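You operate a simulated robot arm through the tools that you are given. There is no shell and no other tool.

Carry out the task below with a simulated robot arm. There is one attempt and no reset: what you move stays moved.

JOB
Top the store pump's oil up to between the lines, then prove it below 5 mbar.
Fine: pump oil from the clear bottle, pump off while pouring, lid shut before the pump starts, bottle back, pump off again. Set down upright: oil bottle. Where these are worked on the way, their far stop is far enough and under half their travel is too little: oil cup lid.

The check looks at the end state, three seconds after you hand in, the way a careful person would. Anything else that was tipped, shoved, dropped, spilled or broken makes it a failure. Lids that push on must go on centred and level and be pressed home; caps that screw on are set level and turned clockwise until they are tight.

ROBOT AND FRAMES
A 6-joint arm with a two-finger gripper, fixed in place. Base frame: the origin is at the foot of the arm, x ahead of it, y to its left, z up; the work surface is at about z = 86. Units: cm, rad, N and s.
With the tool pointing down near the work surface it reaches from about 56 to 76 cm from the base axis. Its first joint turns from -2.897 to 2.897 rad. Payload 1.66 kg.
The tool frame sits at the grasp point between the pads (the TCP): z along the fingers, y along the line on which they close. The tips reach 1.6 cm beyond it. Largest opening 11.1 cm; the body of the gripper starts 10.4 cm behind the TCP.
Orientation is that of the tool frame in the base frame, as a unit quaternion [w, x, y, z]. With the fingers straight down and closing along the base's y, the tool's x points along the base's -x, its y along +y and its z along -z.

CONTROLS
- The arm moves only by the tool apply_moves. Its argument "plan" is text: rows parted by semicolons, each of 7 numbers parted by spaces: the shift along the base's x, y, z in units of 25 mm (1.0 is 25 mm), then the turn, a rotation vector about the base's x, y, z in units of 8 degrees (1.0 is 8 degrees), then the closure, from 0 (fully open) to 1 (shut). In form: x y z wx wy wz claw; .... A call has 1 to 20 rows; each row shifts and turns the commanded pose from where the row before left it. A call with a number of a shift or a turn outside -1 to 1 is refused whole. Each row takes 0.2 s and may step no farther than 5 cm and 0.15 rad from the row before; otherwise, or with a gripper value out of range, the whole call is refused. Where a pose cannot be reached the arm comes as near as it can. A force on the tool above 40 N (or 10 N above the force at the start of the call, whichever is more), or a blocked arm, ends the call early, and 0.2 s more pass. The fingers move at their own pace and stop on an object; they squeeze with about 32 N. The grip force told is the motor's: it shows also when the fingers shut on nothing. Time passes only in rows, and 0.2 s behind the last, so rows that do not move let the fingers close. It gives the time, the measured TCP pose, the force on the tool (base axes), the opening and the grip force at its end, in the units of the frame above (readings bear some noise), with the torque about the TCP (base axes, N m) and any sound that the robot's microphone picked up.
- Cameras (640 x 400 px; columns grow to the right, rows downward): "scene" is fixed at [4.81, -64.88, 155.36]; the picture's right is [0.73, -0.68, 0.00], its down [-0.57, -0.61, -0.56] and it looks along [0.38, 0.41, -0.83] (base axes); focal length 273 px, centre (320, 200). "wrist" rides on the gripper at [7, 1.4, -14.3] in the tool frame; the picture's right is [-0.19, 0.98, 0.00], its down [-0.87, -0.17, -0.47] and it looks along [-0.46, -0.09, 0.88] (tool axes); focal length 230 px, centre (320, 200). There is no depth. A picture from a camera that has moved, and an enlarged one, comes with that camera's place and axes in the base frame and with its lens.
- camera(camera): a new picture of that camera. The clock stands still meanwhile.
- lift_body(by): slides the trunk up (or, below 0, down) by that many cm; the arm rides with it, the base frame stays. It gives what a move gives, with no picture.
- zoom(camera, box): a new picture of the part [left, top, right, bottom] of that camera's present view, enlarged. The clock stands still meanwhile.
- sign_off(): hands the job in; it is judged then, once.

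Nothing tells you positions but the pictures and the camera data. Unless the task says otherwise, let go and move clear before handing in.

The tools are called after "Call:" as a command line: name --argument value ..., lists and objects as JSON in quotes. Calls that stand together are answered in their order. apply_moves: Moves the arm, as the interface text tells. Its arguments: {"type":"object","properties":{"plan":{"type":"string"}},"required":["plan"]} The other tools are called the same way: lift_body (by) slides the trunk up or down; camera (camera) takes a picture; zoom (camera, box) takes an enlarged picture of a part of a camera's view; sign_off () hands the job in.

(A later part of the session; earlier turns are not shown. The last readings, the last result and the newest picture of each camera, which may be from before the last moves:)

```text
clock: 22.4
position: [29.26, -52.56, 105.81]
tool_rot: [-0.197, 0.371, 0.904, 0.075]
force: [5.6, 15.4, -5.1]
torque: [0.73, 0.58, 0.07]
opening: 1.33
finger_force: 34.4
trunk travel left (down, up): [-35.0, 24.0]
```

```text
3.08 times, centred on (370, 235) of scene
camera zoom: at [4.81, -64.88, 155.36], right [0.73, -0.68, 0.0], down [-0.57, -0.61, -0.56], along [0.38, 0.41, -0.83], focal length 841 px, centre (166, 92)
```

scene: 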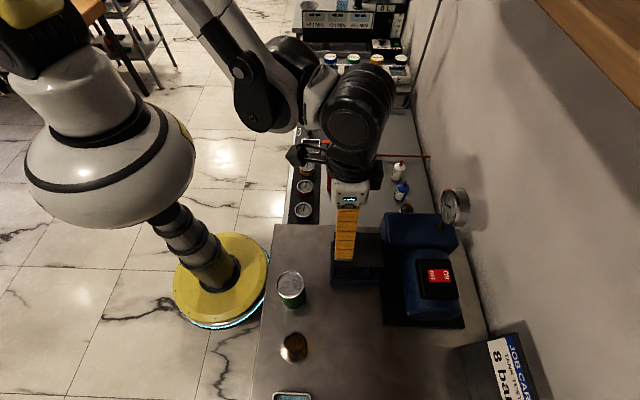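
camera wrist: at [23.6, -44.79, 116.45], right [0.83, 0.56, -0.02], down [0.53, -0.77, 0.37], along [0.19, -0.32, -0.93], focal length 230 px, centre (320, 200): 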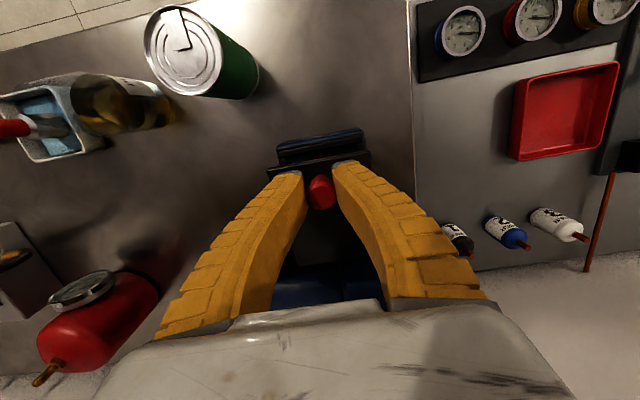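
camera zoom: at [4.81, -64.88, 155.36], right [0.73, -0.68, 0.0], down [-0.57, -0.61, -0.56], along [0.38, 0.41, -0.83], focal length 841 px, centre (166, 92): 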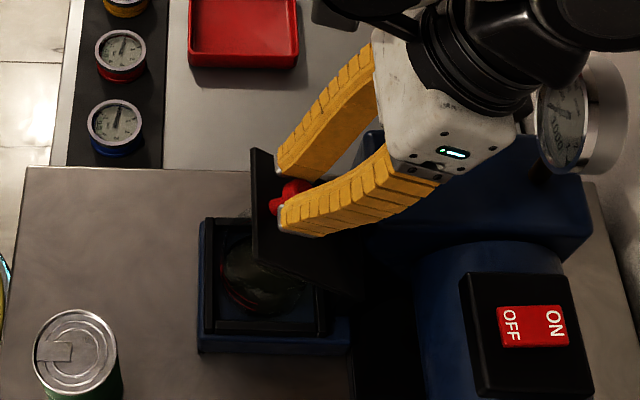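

The lid is around 42° and still held. Continuing the arc with a small sideways correction.

Call:
apply_moves --plan "0.19 -0.13 0.12 -0.1 -0.1 0 1; 0.18 -0.17 0.1 -0.1 -0.1 0 1; 0.178 -0.178 0.085 -0.1 -0.1 0 1; 0.184 -0.184 0.07 -0.1 -0.1 0 1; 0 0 0 0 0 0 1"

Call:
zoom --camera "scene" --box '[310, 170, 430, 300]'

```text
clock: 23.6
position: [31.01, -54.26, 106.91]
tool_rot: [-0.161, 0.373, 0.912, 0.059]
force: [0.0, 0.1, -0.7]
torque: [-0.01, 0.01, 0.02]
opening: 0.0
finger_force: 28.7
trunk travel left (down, up): [-35.0, 24.0]
```

```text
3.08 times, centred on (370, 235) of scene
camera zoom: at [4.81, -64.88, 155.36], right [0.73, -0.68, 0.0], down [-0.57, -0.61, -0.56], along [0.38, 0.41, -0.83], focal length 841 px, centre (166, 92)
```

zoom: 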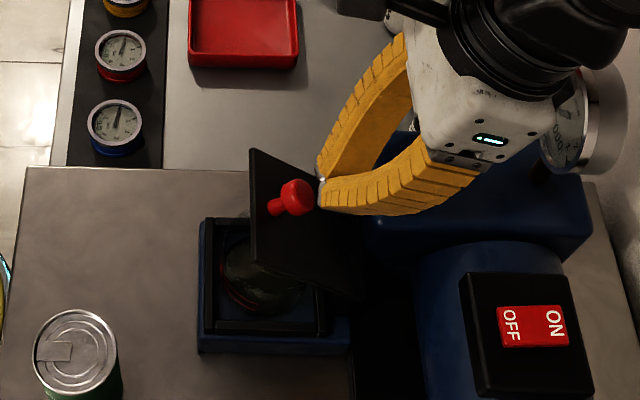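

The knob slipped out, but the lid seems to be holding at about 42°. I'll wait a moment and check whether it stays.

Call:
apply_moves --plan "0 0 0.3 0 0 0 1; 0 0 0 0 0 0 1"

Call:
zoom --camera "scene" --box '[310, 170, 430, 300]'

Call:
camera --camera "wrist"

```text
clock: 24.2
position: [31.03, -54.27, 107.63]
tool_rot: [-0.163, 0.374, 0.911, 0.06]
force: [0.0, 0.0, -0.2]
torque: [0.0, -0.04, 0.01]
opening: 0.0
finger_force: 28.4
trunk travel left (down, up): [-35.0, 24.0]
```

```text
3.08 times, centred on (370, 235) of scene
camera zoom: at [4.81, -64.88, 155.36], right [0.73, -0.68, 0.0], down [-0.57, -0.61, -0.56], along [0.38, 0.41, -0.83], focal length 841 px, centre (166, 92)
```

zoom: 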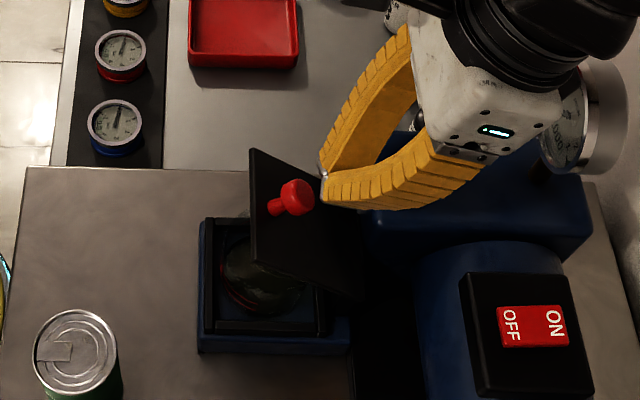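

```text
taken
camera wrist: at [30.93, -51.86, 123.3], right [0.81, 0.58, -0.08], down [0.58, -0.8, 0.15], along [0.03, -0.17, -0.99], focal length 230 px, centre (320, 200)
```

wrist: 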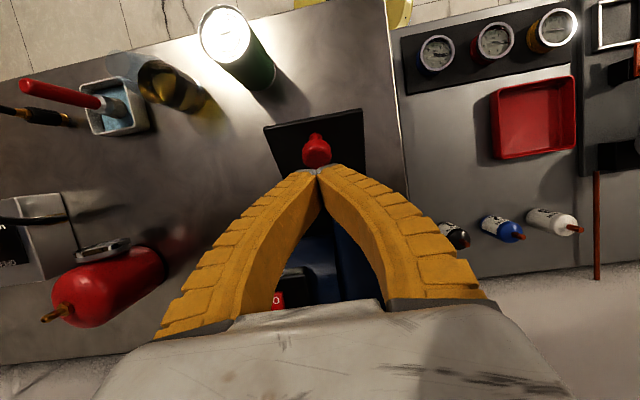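

The lid holds by friction at ~42°, so I can push it further open from underneath with closed fingers. I'll go up and over to the front side first.

Call:
apply_moves --plan "0 0 0.85 0 0 0 1; 0 0 0.85 0 0 0 1; 0 0 0.85 0 0 0 1; -0.67 0.67 0 -0.6 -0.6 0 1; -0.67 0.67 0 -0.6 -0.6 0 1; -0.67 0.67 0 -0.6 -0.6 0 1; -0.67 0.67 0 -0.3 -0.3 0 1; -0.67 0.67 0 0 0 0 1; 0 0 0 0 0 0 1"

Call:
zoom --camera "scene" --box '[290, 150, 450, 310]'

Call:
camera --camera "wrist"

```text
clock: 26.2
position: [22.56, -45.89, 113.74]
tool_rot: [0.028, 0.38, 0.924, -0.019]
force: [0.6, 0.3, -0.6]
torque: [0.02, 0.0, 0.0]
opening: 0.0
finger_force: 29.0
trunk travel left (down, up): [-35.0, 24.0]
```

```text
2.50 times, centred on (370, 230) of scene
camera zoom: at [4.81, -64.88, 155.36], right [0.73, -0.68, 0.0], down [-0.57, -0.61, -0.56], along [0.38, 0.41, -0.83], focal length 683 px, centre (195, 125)
```

zoom: 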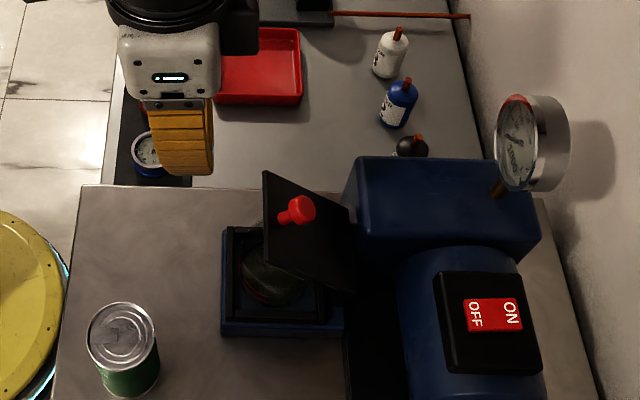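

```text
taken
camera wrist: at [18.01, -39.04, 127.58], right [0.83, 0.56, 0.0], down [0.48, -0.7, 0.53], along [0.3, -0.44, -0.85], focal length 230 px, centre (320, 200)
```

wrist: 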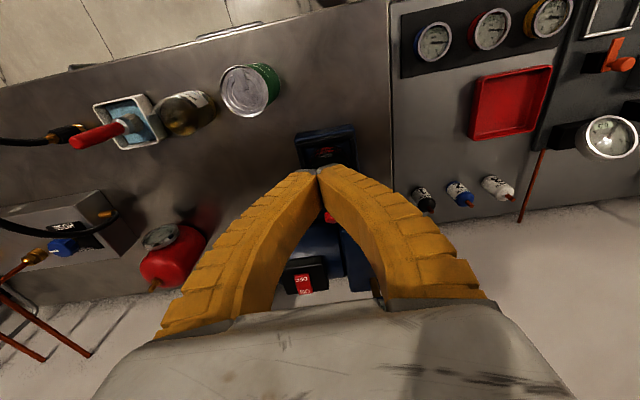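

The fingers are now on the front side of the lid. I'll descend to just above the cup level and push the lid's free edge backward.

Call:
apply_moves --plan "0 0 -0.95 0 0 0 1; 0 0 -0.95 0 0 0 1; 0 0 -0.95 0 0 0 1; 0 0 -0.95 0 0 0 1; 0 0 -0.85 0 0 0 1; 0.35 -0.35 0 0 0 0 1; 0.35 -0.35 0 0 0 0 1; 0.35 -0.35 0 0 0 0 1; 0.3 -0.3 0 0 0 0 1; 0 0 0 0 0 0 1"

Call:
zoom --camera "scene" --box '[290, 150, 450, 310]'

```text
clock: 28.4
position: [26.01, -49.34, 102.21]
tool_rot: [0.029, 0.38, 0.924, -0.019]
force: [0.1, 0.6, -0.8]
torque: [-0.01, -0.01, -0.03]
opening: 0.0
finger_force: 28.7
trunk travel left (down, up): [-35.0, 24.0]
```

```text
2.50 times, centred on (370, 230) of scene
camera zoom: at [4.81, -64.88, 155.36], right [0.73, -0.68, 0.0], down [-0.57, -0.61, -0.56], along [0.38, 0.41, -0.83], focal length 683 px, centre (195, 125)
```

zoom: 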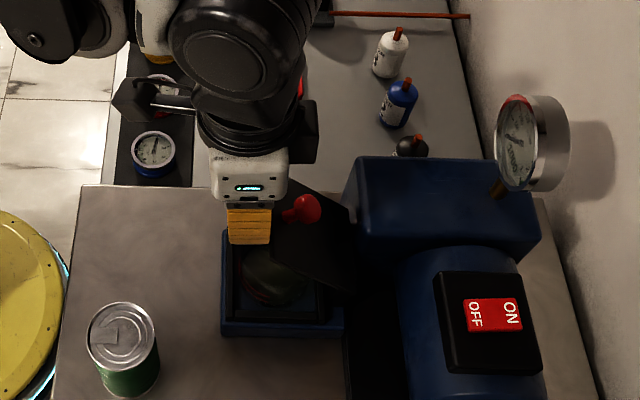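

The fingers are at the lid's edge. Pushing it back slowly.

Call:
apply_moves --plan "0.3 -0.3 0 0 0 0 1; 0.3 -0.3 0 0 0 0 1; 0.3 -0.3 0 0 0 0 1; 0.3 -0.3 0 0 0 0 1; 0 0 0 0 0 0 1"

Call:
zoom --camera "scene" --box '[290, 150, 450, 310]'

```text
clock: 29.6
position: [29.02, -52.42, 102.27]
tool_rot: [0.029, 0.38, 0.924, -0.02]
force: [0.1, 0.2, -0.3]
torque: [0.0, -0.01, -0.04]
opening: 0.01
finger_force: 28.6
trunk travel left (down, up): [-35.0, 24.0]
```

```text
2.50 times, centred on (370, 230) of scene
camera zoom: at [4.81, -64.88, 155.36], right [0.73, -0.68, 0.0], down [-0.57, -0.61, -0.56], along [0.38, 0.41, -0.83], focal length 683 px, centre (195, 125)
```

zoom: 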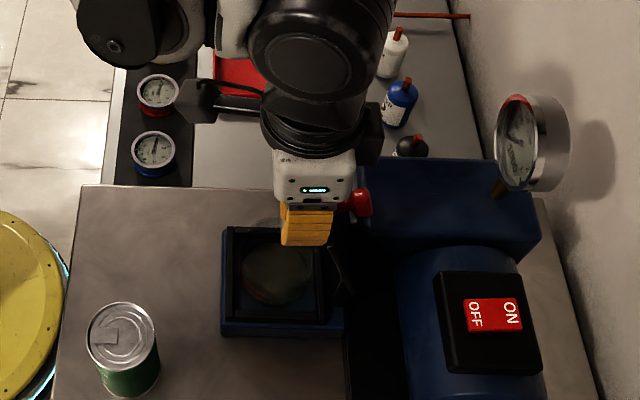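

The lid is now well open. Continuing to push toward its far stop.

Call:
apply_moves --plan "0.3 -0.3 0 0 0 0 1; 0.3 -0.3 0 0 0 0 1; 0.3 -0.3 0 0 0 0 1; 0 0 0 0 0 0 1"

Call:
zoom --camera "scene" --box '[290, 150, 450, 310]'

Call:
camera --camera "wrist"

```text
clock: 30.6
position: [31.01, -54.54, 102.29]
tool_rot: [0.029, 0.379, 0.925, -0.019]
force: [0.9, 0.0, 0.2]
torque: [0.0, 0.01, -0.01]
opening: 0.01
finger_force: 28.6
trunk travel left (down, up): [-35.0, 24.0]
```

```text
2.50 times, centred on (370, 230) of scene
camera zoom: at [4.81, -64.88, 155.36], right [0.73, -0.68, 0.0], down [-0.57, -0.61, -0.56], along [0.38, 0.41, -0.83], focal length 683 px, centre (195, 125)
```

zoom: 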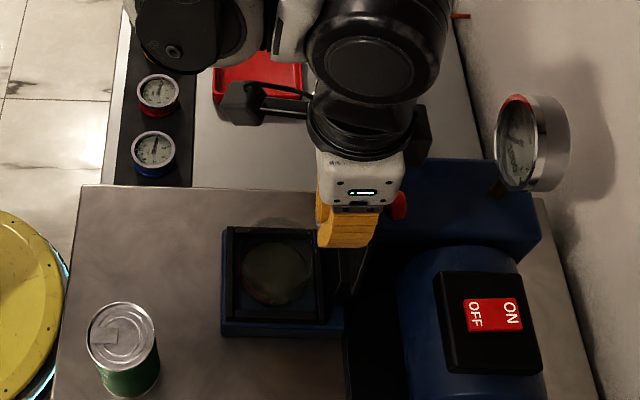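

```text
taken
camera wrist: at [26.66, -47.79, 115.95], right [0.83, 0.56, 0.0], down [0.48, -0.7, 0.53], along [0.3, -0.44, -0.85], focal length 230 px, centre (320, 200)
```

wrist: 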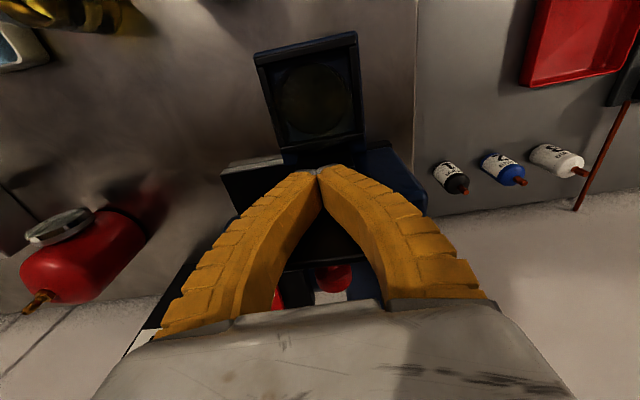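

The lid is close to vertical with no resistance. A bit more.

Call:
apply_moves --plan "0.2 -0.2 0 0 0 0 1; 0.2 -0.2 0 0 0 0 1; 0.2 -0.2 0 0 0 0 1; 0 0 0 0 0 0 1"

Call:
zoom --camera "scene" --box '[290, 150, 450, 310]'

```text
clock: 31.6
position: [32.68, -55.91, 102.31]
tool_rot: [0.029, 0.381, 0.924, -0.02]
force: [0.8, -0.3, -0.1]
torque: [-0.02, 0.05, 0.01]
opening: 0.0
finger_force: 28.3
trunk travel left (down, up): [-35.0, 24.0]
```

```text
2.50 times, centred on (370, 230) of scene
camera zoom: at [4.81, -64.88, 155.36], right [0.73, -0.68, 0.0], down [-0.57, -0.61, -0.56], along [0.38, 0.41, -0.83], focal length 683 px, centre (195, 125)
```

zoom: 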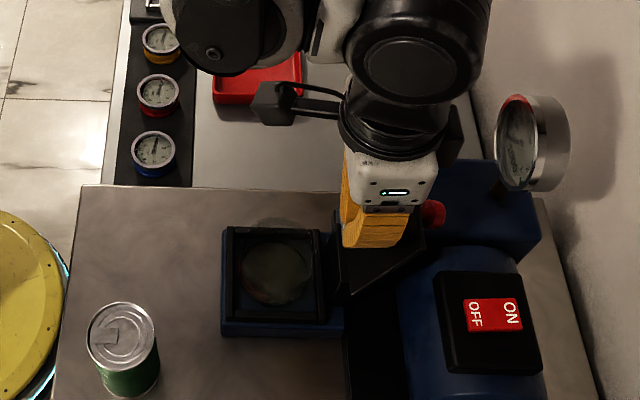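

The lid has passed vertical and stands open. I'll back the fingers off and look at the lid and into the cup.

Call:
apply_moves --plan "-0.5 0.5 0 0 0 0 1; -0.6 0.6 0.5 0 0 0 1; -0.6 0.6 0.8 0 0 0 1; -0.6 0.6 0.8 -0.4 -0.4 0 0.5; -0.6 0.6 0.8 -0.4 -0.4 0 0; -0.5 0.5 0.5 -0.4 -0.4 0 0; 0 0 0 0 0 0 0; 0 0 0 0 0 0 0"

Call:
camera --camera "wrist"

Call:
zoom --camera "scene" --box '[310, 190, 430, 300]'

```text
clock: 33.4
position: [23.94, -47.51, 110.79]
tool_rot: [0.137, 0.377, 0.914, -0.065]
force: [-0.7, 0.4, 0.0]
torque: [0.0, -0.01, -0.02]
opening: 11.09
finger_force: 0.1
trunk travel left (down, up): [-35.0, 24.0]
```

```text
taken
camera wrist: at [17.36, -38.55, 122.37], right [0.82, 0.57, 0.04], down [0.37, -0.59, 0.71], along [0.43, -0.57, -0.7], focal length 230 px, centre (320, 200)
```

wrist: 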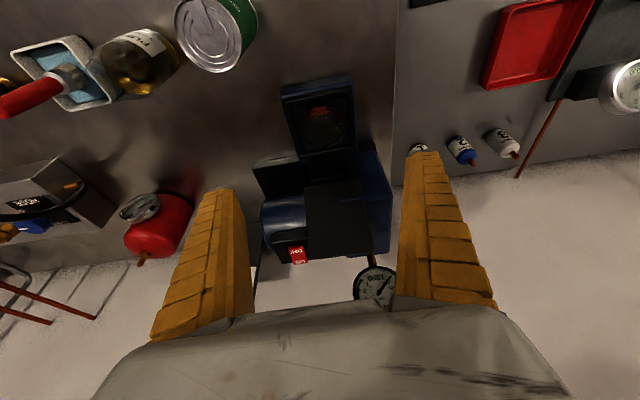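

```text
3.64 times, centred on (370, 245) of scene
camera zoom: at [4.81, -64.88, 155.36], right [0.73, -0.68, 0.0], down [-0.57, -0.61, -0.56], along [0.38, 0.41, -0.83], focal length 994 px, centre (138, 36)
```

zoom: 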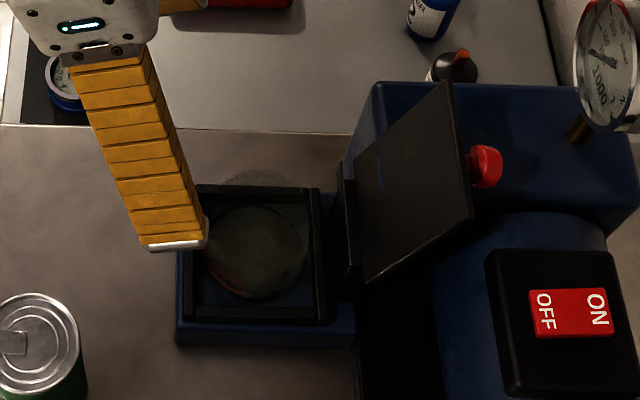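

The lid stands open past vertical and the cup is exposed. Zooming into the cup from the wrist camera.

Call:
zoom --camera "wrist" --box '[270, 65, 370, 165]'

Call:
zoom --camera "scene" --box '[322, 230, 382, 280]'

```text
4.00 times, centred on (320, 115) of wrist
camera zoom: at [17.36, -38.55, 122.37], right [0.82, 0.57, 0.04], down [0.37, -0.59, 0.71], along [0.43, -0.57, -0.7], focal length 920 px, centre (320, 540)
```

zoom: 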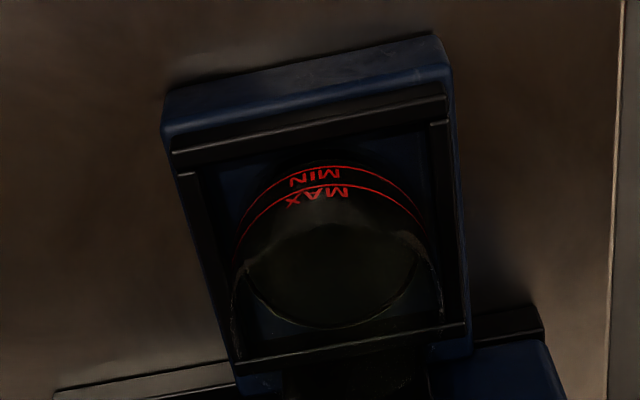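

```text
8.00 times, centred on (352, 255) of scene
camera zoom: at [4.81, -64.88, 155.36], right [0.73, -0.68, 0.0], down [-0.57, -0.61, -0.56], along [0.38, 0.41, -0.83], focal length 2186 px, centre (64, -240)
```

zoom: 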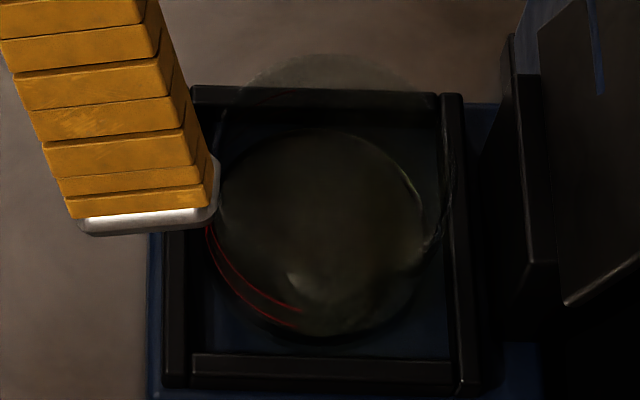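

The open glass cup is centred near (28.1,-51.5), rim at about z=95.5, with MIN/MAX lines on its front. I'll take tighter zooms to record the present oil level.

Call:
zoom --camera "wrist" --box '[292, 95, 352, 150]'

Call:
zoom --camera "scene" --box '[335, 238, 371, 275]'

Call:
zoom --camera "wrist" --box '[90, 20, 180, 110]'

Call:
zoom --camera "wrist" --box '[0, 30, 110, 120]'

```text
7.27 times, centred on (322, 122) of wrist
camera zoom: at [17.36, -38.55, 122.37], right [0.82, 0.57, 0.04], down [0.37, -0.59, 0.71], along [0.43, -0.57, -0.7], focal length 1673 px, centre (306, 764)
```

zoom: 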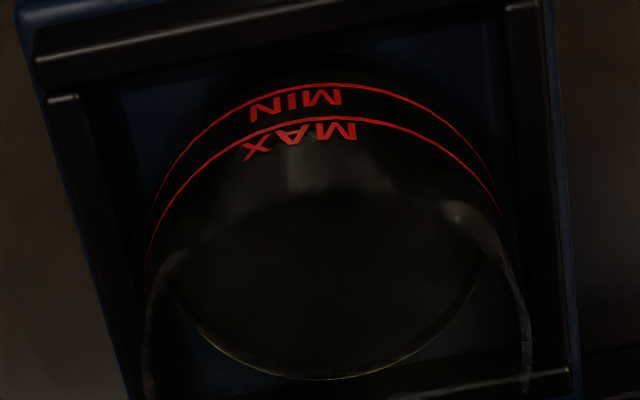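

```text
10.81 times, centred on (353, 256) of scene
camera zoom: at [4.81, -64.88, 155.36], right [0.73, -0.68, 0.0], down [-0.57, -0.61, -0.56], along [0.38, 0.41, -0.83], focal length 2954 px, centre (-37, -411)
```

zoom: 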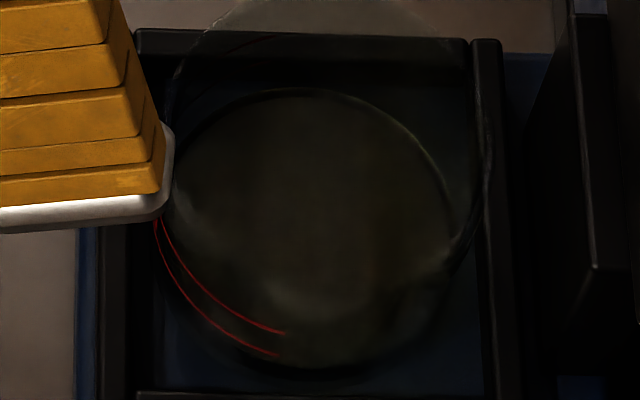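

```text
4.44 times, centred on (135, 65) of wrist
camera zoom: at [17.36, -38.55, 122.37], right [0.82, 0.57, 0.04], down [0.37, -0.59, 0.71], along [0.43, -0.57, -0.7], focal length 1022 px, centre (1142, 800)
```

zoom: 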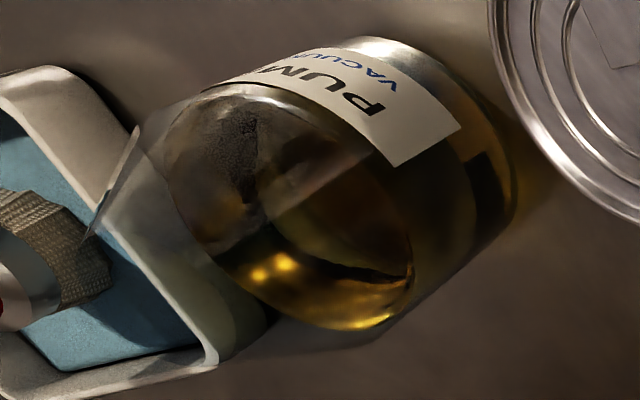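

```text
4.44 times, centred on (55, 75) of wrist
camera zoom: at [17.36, -38.55, 122.37], right [0.82, 0.57, 0.04], down [0.37, -0.59, 0.71], along [0.43, -0.57, -0.7], focal length 1022 px, centre (1498, 756)
```

zoom: 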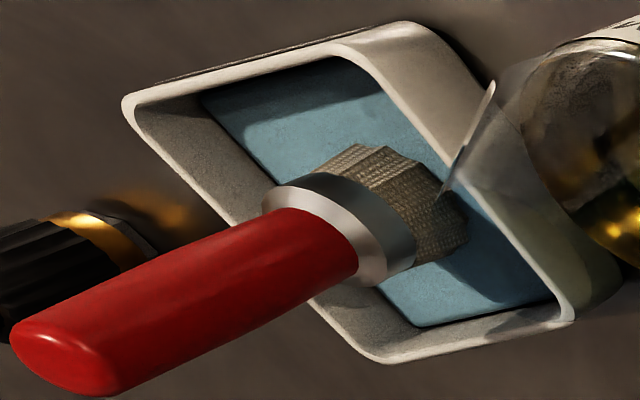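

The bottle is an open-mouthed clear bottle with oil to roughly 60% of its height; a red-handled brush stands in a tray on its far side, so I'll approach the bottle from the robot's side. I'll raise the arm and then lower the trunk to get a near-horizontal grasp posture.

Call:
apply_moves --plan "-0.5 0 0.9 0 0 0 0; -0.5 0 0.9 0 0 0 0; -0.6 0 0.9 0 0 0 0; -0.6 0 0.9 0 0 0 0; -0.7 0 0.9 0 0 0 0; -0.7 0 0.9 0 0 0 0; -0.7 0 0.9 0 0 0 0; -0.7 0 0.9 0 0 0 0; 0 0 0 0 0 0 0"

Call:
camera --camera "scene"

```text
clock: 35.4
position: [11.57, -47.51, 128.77]
tool_rot: [0.137, 0.377, 0.914, -0.064]
force: [-0.2, -0.2, 0.0]
torque: [0.05, 0.02, -0.01]
opening: 11.1
finger_force: 0.1
trunk travel left (down, up): [-35.0, 24.0]
```

```text
taken
```

scene: 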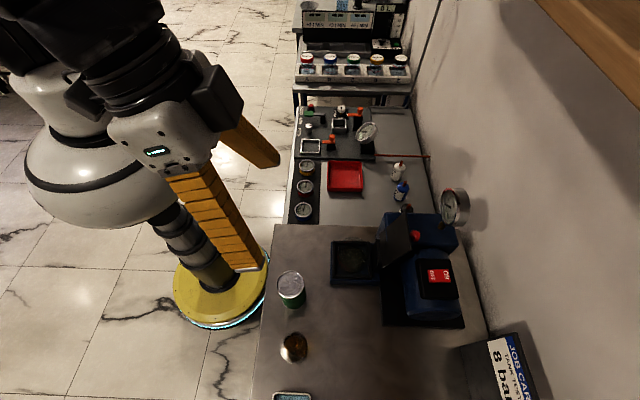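

The lid stays open. Lowering the trunk now.

Call:
lift_body --by -18

Call:
camera --camera "scene"

```text
clock: 37.4
position: [11.6, -47.61, 110.73]
tool_rot: [0.137, 0.377, 0.914, -0.066]
force: [0.1, 0.0, 0.4]
torque: [0.02, 0.01, -0.02]
opening: 11.08
finger_force: 0.0
trunk travel left (down, up): [-17.0, 42.0]
```

```text
taken
```

scene: 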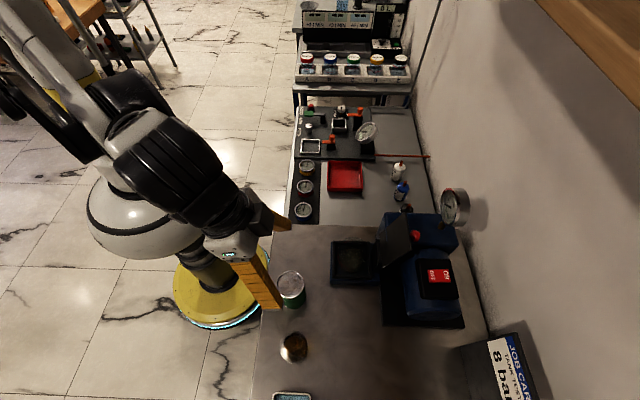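

The arm lowered fine. I'll now tilt the gripper toward horizontal (heading outward) in front of the bottle, still well above everything.

Call:
apply_moves --plan "-0.575 -0.035 -0.1 -0.646 -0.512 -0.212 0; -0.575 -0.035 -0.1 -0.646 -0.512 -0.212 0; -0.575 -0.035 -0.1 -0.646 -0.512 -0.212 0; -0.575 -0.035 -0.2 -0.646 -0.512 -0.212 0; -0.575 -0.035 -0.2 -0.646 -0.512 -0.212 0; -0.575 -0.035 -0.2 -0.646 -0.512 -0.212 0; -0.575 -0.035 -0.2 -0.646 -0.512 -0.212 0; -0.575 -0.035 -0.2 -0.646 -0.512 -0.212 0; 0 0 0 0 0 0 0; 0 0 0 0 0 0 0"

Call:
camera --camera "wrist"

Call:
camera --camera "scene"

```text
clock: 39.6
position: [-0.42, -49.21, 109.5]
tool_rot: [0.497, 0.41, 0.709, -0.287]
force: [0.0, -0.2, -0.5]
torque: [0.01, 0.0, -0.03]
opening: 11.07
finger_force: 0.0
out of reach, approached as far as the arm can: row 8
trunk travel left (down, up): [-17.0, 42.0]
```

```text
taken
camera wrist: at [-7.02, -34.64, 107.87], right [0.88, 0.43, 0.18], down [-0.22, 0.04, 0.97], along [0.42, -0.9, 0.13], focal length 230 px, centre (320, 200)
```

wrist: 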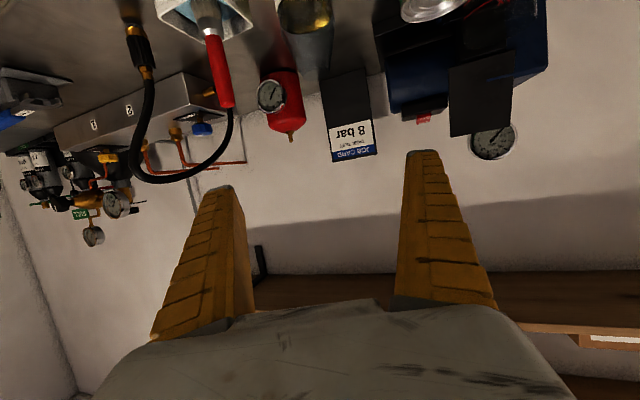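

```text
taken
```

scene: 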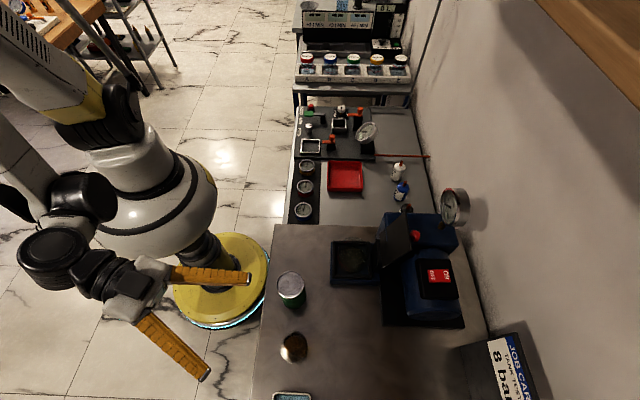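

The near-horizontal posture works. Let me zoom on the bottle from this lower angle, and check the cup and switch too.

Call:
zoom --camera "wrist" --box '[255, 0, 355, 70]'

Call:
zoom --camera "wrist" --box '[370, 0, 550, 160]'

```text
5.71 times, centred on (305, 35) of wrist
camera zoom: at [-7.02, -34.64, 107.87], right [0.88, 0.43, 0.18], down [-0.22, 0.04, 0.97], along [0.42, -0.9, 0.13], focal length 1315 px, centre (406, 1143)
```

zoom: 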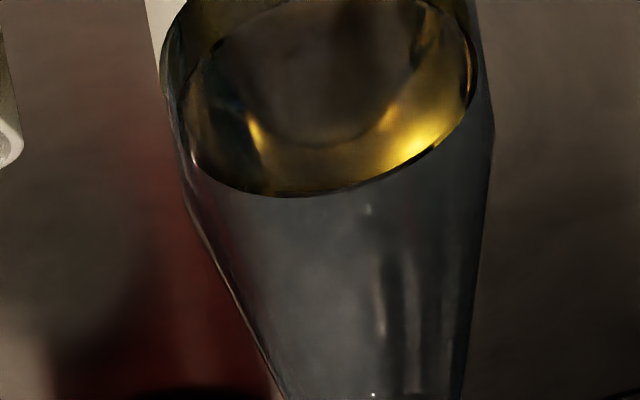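

```text
2.50 times, centred on (460, 80) of wrist
camera zoom: at [-7.02, -34.64, 107.87], right [0.88, 0.43, 0.18], down [-0.22, 0.04, 0.97], along [0.42, -0.9, 0.13], focal length 575 px, centre (-30, 500)
```

zoom: 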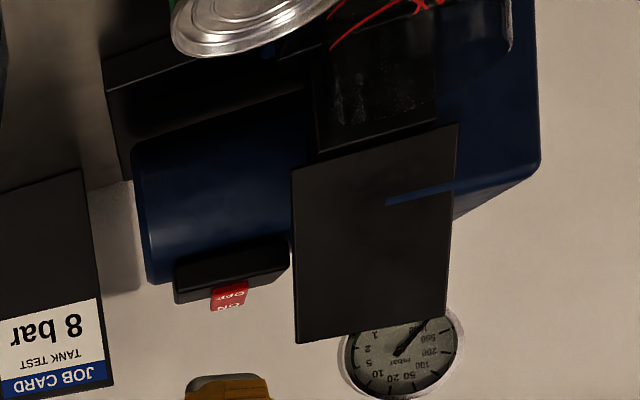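

Call:
zoom --camera "wrist" --box '[245, 0, 405, 100]'

Call:
zoom --camera "scene" --box '[270, 325, 320, 370]'

```text
4.00 times, centred on (325, 50) of wrist
camera zoom: at [-7.02, -34.64, 107.87], right [0.88, 0.43, 0.18], down [-0.22, 0.04, 0.97], along [0.42, -0.9, 0.13], focal length 920 px, centre (300, 800)
```

zoom: 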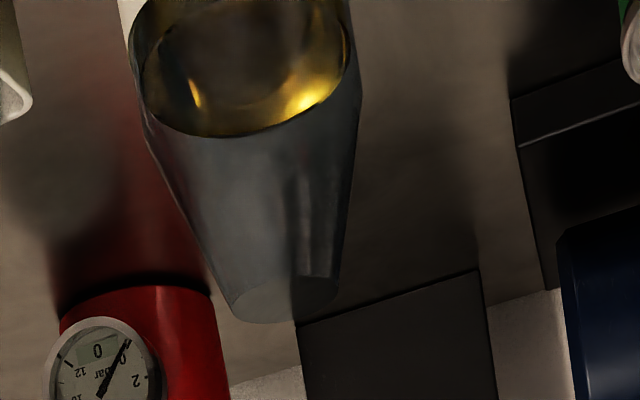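

```text
8.89 times, centred on (295, 348) of scene
camera zoom: at [4.81, -64.88, 155.36], right [0.73, -0.68, 0.0], down [-0.57, -0.61, -0.56], along [0.38, 0.41, -0.83], focal length 2429 px, centre (542, -1111)
```

zoom: 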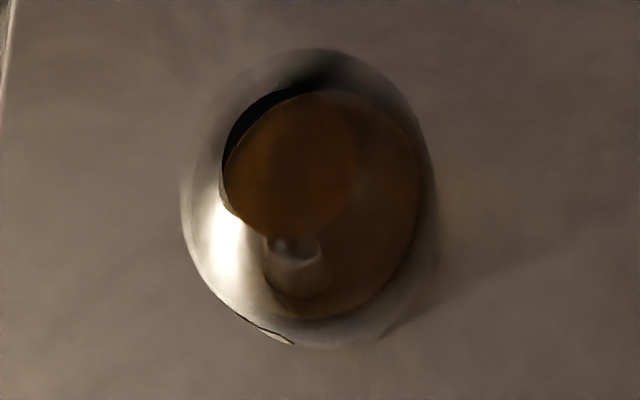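

The bottle has a cylindrical body up to z≈93.5 (oil at ≈93), tapering to an open mouth about 2.7 cm wide at z≈98.7. Before picking it up, I'll take a low frontal baseline view of the cup's lines.

Call:
apply_moves --plan "0.817 0.156 0 0.333 0.257 0.627 0; 0.817 0.156 0 0.333 0.257 0.627 0; 0.817 0.156 0 0.333 0.257 0.627 0; 0.817 0.156 0 0 0 0 0; 0.817 0.156 0 0 0 0 0; 0.817 0.156 0 0 0 0 0; 0.817 0.156 0 0 0 0 0; 0.817 0.156 -0.2 0 0 0 0; 0.817 0.156 -0.6 0 0 0 0; 0.817 0.156 -0.8 0 0 0 0; 0 0 -0.6 0 0 0 0; 0 0 0 0 0 0 0"

Call:
camera --camera "wrist"

Call:
camera --camera "scene"

```text
clock: 42.2
position: [20.07, -45.6, 106.44]
tool_rot: [0.462, 0.331, 0.801, -0.19]
force: [-0.3, 0.6, 0.6]
torque: [-0.02, 0.0, -0.03]
opening: 11.08
finger_force: 0.0
out of reach, approached as far as the arm can: row 10, 11
trunk travel left (down, up): [-17.0, 42.0]
```

```text
taken
camera wrist: at [9.87, -33.29, 107.52], right [0.76, 0.63, 0.16], down [-0.1, -0.14, 0.99], along [0.64, -0.77, -0.04], focal length 230 px, centre (320, 200)
```

wrist: 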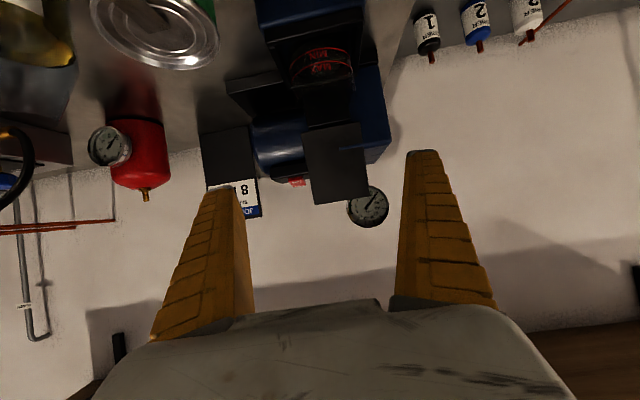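

```text
taken
```

scene: 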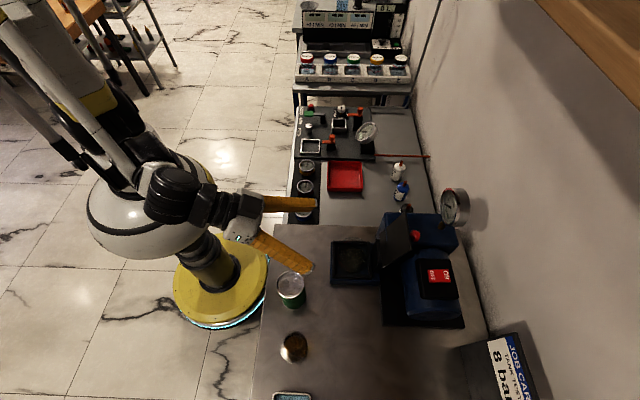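

Call:
zoom --camera "wrist" --box '[280, 30, 370, 130]'

Call:
zoom --camera "wrist" --box '[290, 38, 355, 90]'

```text
4.00 times, centred on (325, 80) of wrist
camera zoom: at [9.87, -33.29, 107.52], right [0.76, 0.63, 0.16], down [-0.1, -0.14, 0.99], along [0.64, -0.77, -0.04], focal length 920 px, centre (300, 680)
```

zoom: 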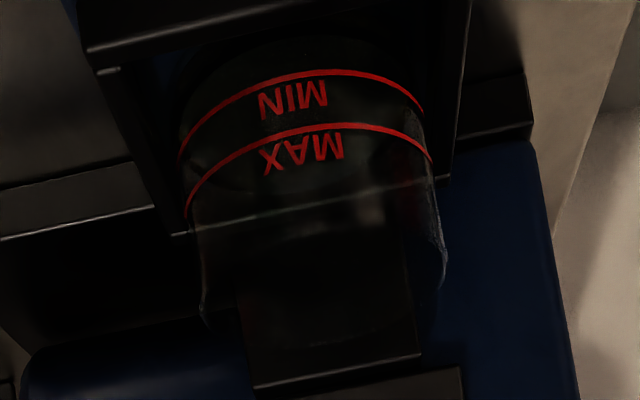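

```text
7.69 times, centred on (322, 64) of wrist
camera zoom: at [9.87, -33.29, 107.52], right [0.76, 0.63, 0.16], down [-0.1, -0.14, 0.99], along [0.64, -0.77, -0.04], focal length 1770 px, centre (301, 1246)
```

zoom: 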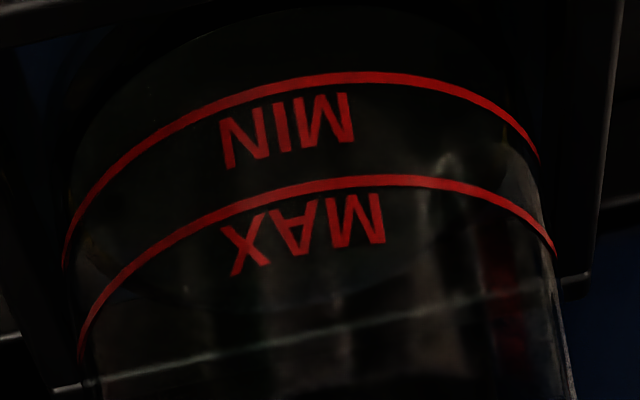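

The baseline is clear: MIN ≈ z 91.7, MAX ≈ z 93.05, and the oil surface sits a bit below MIN. Now I'll go back in front of the bottle with a 50° pitch for the grasp.

Call:
apply_moves --plan "-0.8 -0.11 0.3 0.327 0.257 -0.63 0; -0.8 -0.11 0 0.327 0.257 -0.63 0; -0.8 -0.11 0 0.327 0.257 -0.63 0; -0.8 -0.11 0 0 0 0 0; -0.8 -0.11 0 0 0 0 0; -0.8 -0.11 0 0 0 0 0; -0.8 -0.11 0 0 0 0 0; -0.8 -0.11 0 0 0 0 0; -0.8 -0.11 0 0 0 0 0; -0.8 -0.11 -0.2 0 0 0 0.25; 0 0 0 0 0 0 0.25; 0 0 0 0 0 0 0.25"

Call:
camera --camera "wrist"

```text
clock: 44.8
position: [0.17, -48.5, 106.73]
tool_rot: [0.366, 0.452, 0.785, -0.212]
force: [0.2, -0.1, -0.9]
torque: [0.01, 0.0, -0.02]
opening: 8.44
finger_force: 0.7
trunk travel left (down, up): [-17.0, 42.0]
```

```text
taken
camera wrist: at [-6.26, -34.27, 110.47], right [0.91, 0.38, 0.14], down [-0.05, -0.25, 0.97], along [0.41, -0.89, -0.21], focal length 230 px, centre (320, 200)
```

wrist: 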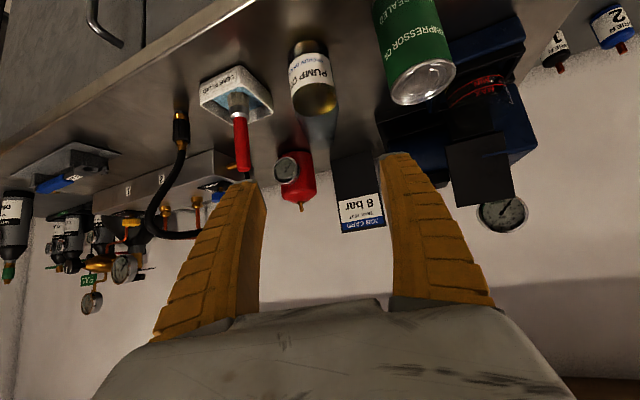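

I'll zoom in to locate the bottle's axis precisely from this angle.

Call:
zoom --camera "wrist" --box '[260, 20, 380, 160]'

Call:
zoom --camera "scene" --box '[255, 320, 335, 375]'

```text
2.86 times, centred on (320, 90) of wrist
camera zoom: at [-6.26, -34.27, 110.47], right [0.91, 0.38, 0.14], down [-0.05, -0.25, 0.97], along [0.41, -0.89, -0.21], focal length 657 px, centre (320, 514)
```

zoom: 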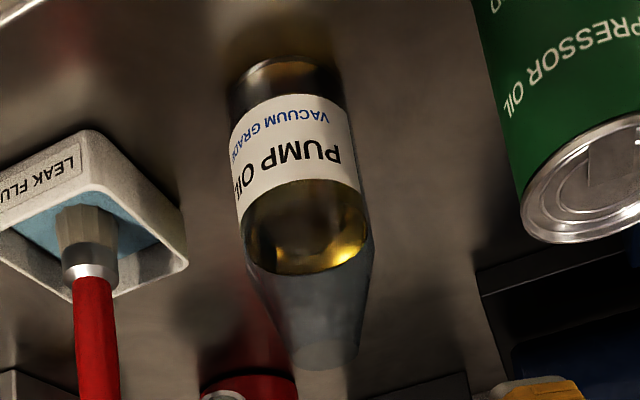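

```text
7.27 times, centred on (295, 348) of scene
camera zoom: at [4.81, -64.88, 155.36], right [0.73, -0.68, 0.0], down [-0.57, -0.61, -0.56], along [0.38, 0.41, -0.83], focal length 1987 px, centre (502, -873)
```

zoom: 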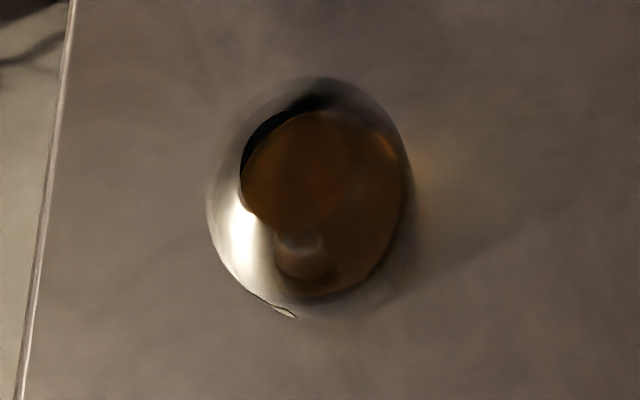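

Refined bottle axis: (5.6,-57.0), body about 5.6 cm wide, mouth at z≈98. Lowering the trunk to bring the open fingers to grasp height.

Call:
lift_body --by -12

Call:
camera --camera "scene"

Call:
camera --camera "wrist"

```text
clock: 46.3
position: [0.23, -48.35, 94.63]
tool_rot: [0.366, 0.453, 0.784, -0.213]
force: [0.0, 0.8, 0.6]
torque: [-0.02, 0.01, -0.02]
opening: 8.42
finger_force: 1.4
trunk travel left (down, up): [-5.0, 54.0]
```

```text
taken
```

scene: 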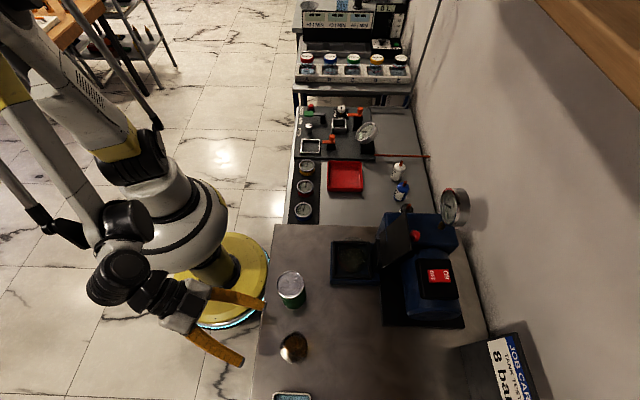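

```text
taken
camera wrist: at [-6.27, -34.27, 98.48], right [0.91, 0.38, 0.14], down [-0.05, -0.25, 0.97], along [0.41, -0.89, -0.21], focal length 230 px, centre (320, 200)
```

wrist: 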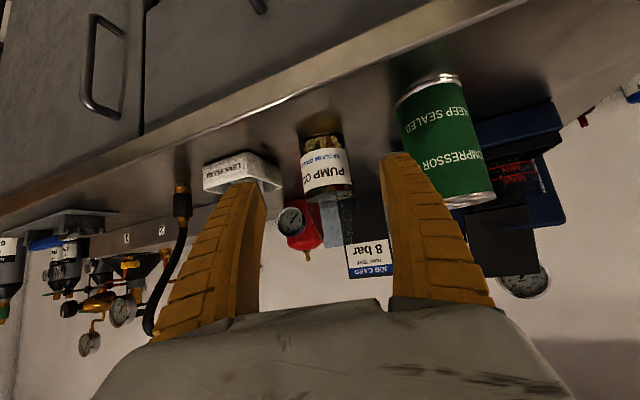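

Everything is clear. I'll lower the last 4.5 cm and check alignment before moving in.

Call:
lift_body --by -4.4

Call:
apply_moves --plan "0.3 -0.48 0 0 0 0 0.25; 0.3 -0.48 0 0 0 0 0.25; 0.3 -0.48 0 0 0 0 0.25; 0 0 0 0 0 0 0.25"

Call:
camera --camera "wrist"

Call:
zoom --camera "scene" --box '[200, 260, 360, 400]'

```text
clock: 47.2
position: [0.15, -48.36, 90.17]
tool_rot: [0.365, 0.454, 0.784, -0.213]
force: [-0.2, -0.2, -0.3]
torque: [0.0, 0.01, -0.01]
opening: 8.45
finger_force: 0.6
trunk travel left (down, up): [-0.6, 58.4]
```

```text
clock: 48.2
position: [2.26, -52.16, 90.21]
tool_rot: [0.366, 0.453, 0.785, -0.213]
force: [0.2, 0.4, -0.3]
torque: [-0.01, 0.0, 0.02]
opening: 8.44
finger_force: 0.7
trunk travel left (down, up): [-0.6, 58.4]
```

```text
taken
camera wrist: at [-4.14, -37.95, 94.08], right [0.91, 0.38, 0.14], down [-0.05, -0.25, 0.97], along [0.41, -0.89, -0.21], focal length 230 px, centre (320, 200)
```

wrist: 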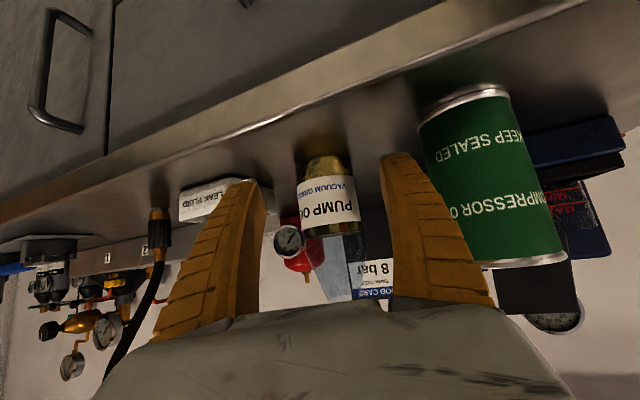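

```text
2.86 times, centred on (280, 330) of scene
camera zoom: at [4.81, -64.88, 155.36], right [0.73, -0.68, 0.0], down [-0.57, -0.61, -0.56], along [0.38, 0.41, -0.83], focal length 781 px, centre (434, -171)
```

zoom: 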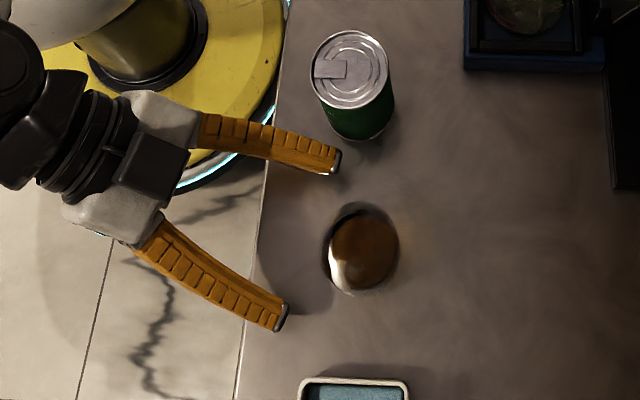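

Fingers are lined up with the bottle. Moving in the remaining 6 cm.

Call:
apply_moves --plan "0.35 -0.48 0 0 0 0 0.25; 0.35 -0.48 0 0 0 0 0.25; 0.33 -0.5 0 0 0 0 0.25; 0.3 -0.48 0 0 0 0 0.25; 0 0 0 0 0 0 0.25"

Call:
camera --camera "wrist"

Call:
zoom --camera "scene" --box '[200, 260, 360, 400]'

```text
clock: 49.4
position: [5.92, -56.86, 90.26]
tool_rot: [0.365, 0.454, 0.784, -0.214]
force: [-1.1, 0.2, -0.7]
torque: [0.0, -0.01, 0.0]
opening: 8.46
finger_force: 0.4
trunk travel left (down, up): [-0.6, 58.4]
```

```text
taken
camera wrist: at [-0.71, -42.75, 94.11], right [0.91, 0.38, 0.14], down [-0.05, -0.25, 0.97], along [0.41, -0.89, -0.21], focal length 230 px, centre (320, 200)
```

wrist: 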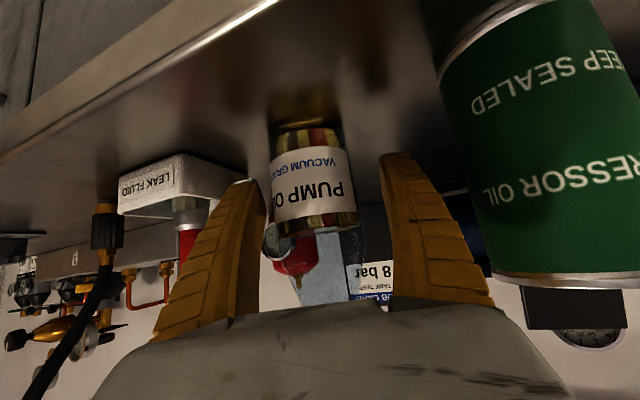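

```text
2.86 times, centred on (280, 330) of scene
camera zoom: at [4.81, -64.88, 155.36], right [0.73, -0.68, 0.0], down [-0.57, -0.61, -0.56], along [0.38, 0.41, -0.83], focal length 781 px, centre (434, -171)
```

zoom: 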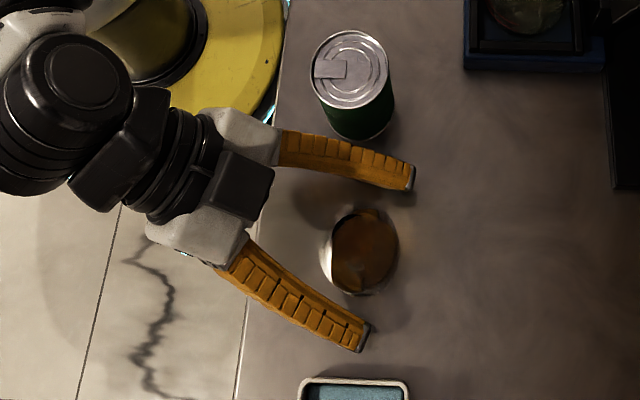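

The bottle is centred between the fingers. Closing on it.

Call:
apply_moves --plan "0 0 0 0 0 0 0.4; 0 0 0 0 0 0 0.5; 0 0 0 0 0 0 0.6; 0 0 0 0 0 0 0.8; 0 0 0 0 0 0 1"

Call:
camera --camera "wrist"

Call:
zoom --camera "scene" --box '[200, 260, 360, 400]'

```text
clock: 50.6
position: [5.67, -56.94, 90.38]
tool_rot: [0.366, 0.453, 0.785, -0.213]
force: [0.2, 0.0, 1.2]
torque: [0.02, 0.09, -0.01]
opening: 5.03
finger_force: 31.9
trunk travel left (down, up): [-0.6, 58.4]
```

```text
taken
camera wrist: at [-0.73, -42.71, 94.12], right [0.91, 0.38, 0.14], down [-0.05, -0.25, 0.97], along [0.41, -0.89, -0.21], focal length 230 px, centre (320, 200)
```

wrist: 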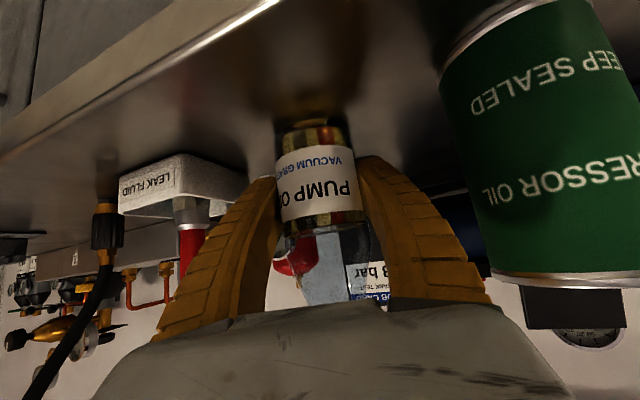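

```text
2.86 times, centred on (280, 330) of scene
camera zoom: at [4.81, -64.88, 155.36], right [0.73, -0.68, 0.0], down [-0.57, -0.61, -0.56], along [0.38, 0.41, -0.83], focal length 781 px, centre (434, -171)
```

zoom: 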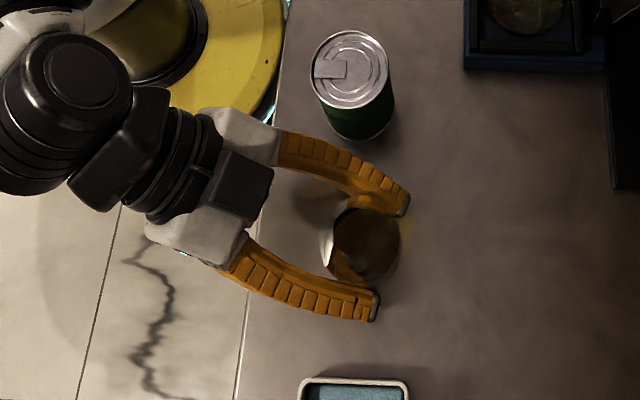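

Gripped at 5.03 cm. Lifting a little to test the hold.

Call:
apply_moves --plan "0 0 0.3 0 0 0 1; 0 0 0.4 0 0 0 1; 0 0 0.4 0 0 0 1; 0 0 0 0 0 0 1"

Call:
camera --camera "wrist"

```text
clock: 51.6
position: [5.61, -56.93, 93.07]
tool_rot: [0.366, 0.453, 0.785, -0.212]
force: [-0.3, 1.0, -1.4]
torque: [0.03, -0.01, -0.02]
opening: 5.03
finger_force: 32.0
trunk travel left (down, up): [-0.6, 58.4]
```

```text
taken
camera wrist: at [-0.7, -42.74, 96.87], right [0.91, 0.38, 0.14], down [-0.05, -0.25, 0.97], along [0.41, -0.89, -0.21], focal length 230 px, centre (320, 200)
```

wrist: 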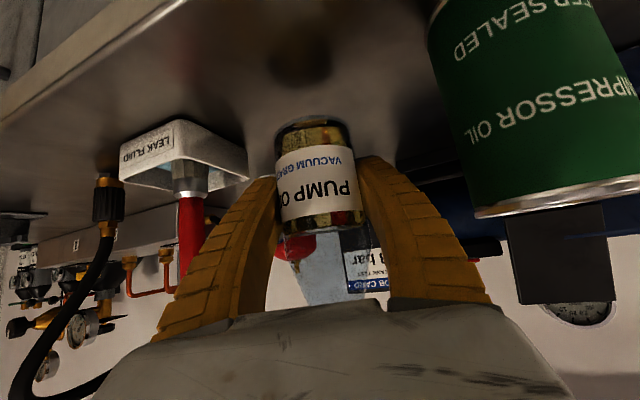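

The bottle is held securely and upright. I'll raise it over can height and carry it to the pouring spot beside the cup.

Call:
apply_moves --plan "0 0 0.8 0 0 0 1; 0 0 0.8 0 0 0 1; 0 0 0.8 0 0 0 1; 0 0 0.8 0 0 0 1; 0 0 0.8 0 0 0 1; 0 0 0.4 0 0 0 1; 0 0 0 0 0 0 1"

Call:
apply_moves --plan "0.6 0.06 0 0 0 0 1; 0.6 0.06 0 0 0 0 1; 0.6 0.06 0 0 0 0 1; 0.6 0.06 0 0 0 0 1; 0.6 0.06 0 0 0 0 1; 0.6 0.06 0 0 0 0 1; 0.6 0.06 0 0 0 0 1; 0.6 0.06 0 0 0 0 1; 0.6 0.06 0 0 0 0 1; 0.5 0.04 0 0 0 0 1; 0.3 0 0 0 0 0 1; 0 0 0 0 0 0 1"

Call:
camera --camera "wrist"

Call:
camera --camera "scene"

```text
clock: 53.2
position: [5.86, -56.95, 103.95]
tool_rot: [0.367, 0.453, 0.785, -0.213]
force: [0.1, -0.5, -0.6]
torque: [0.0, 0.02, 0.02]
opening: 5.02
finger_force: 31.8
trunk travel left (down, up): [-0.6, 58.4]
```

```text
clock: 55.8
position: [21.35, -55.31, 104.0]
tool_rot: [0.366, 0.453, 0.785, -0.212]
force: [0.1, 0.7, -1.9]
torque: [-0.02, 0.0, -0.03]
opening: 5.03
finger_force: 32.5
trunk travel left (down, up): [-0.6, 58.4]
```

```text
taken
camera wrist: at [14.84, -41.29, 107.86], right [0.91, 0.38, 0.14], down [-0.05, -0.25, 0.97], along [0.41, -0.89, -0.21], focal length 230 px, centre (320, 200)
```

wrist: 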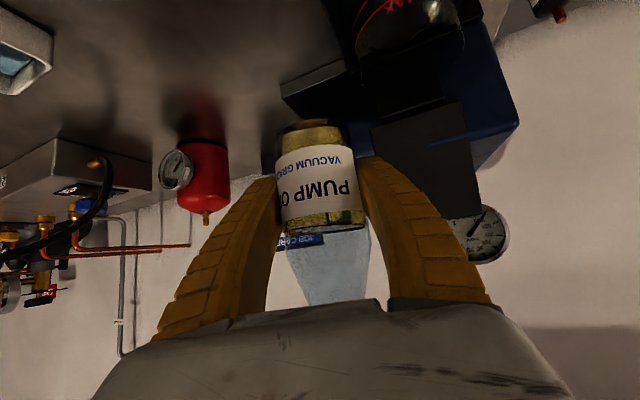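

```text
taken
```

scene: 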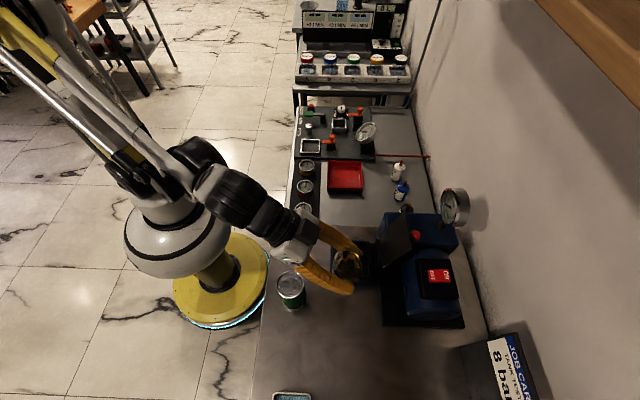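

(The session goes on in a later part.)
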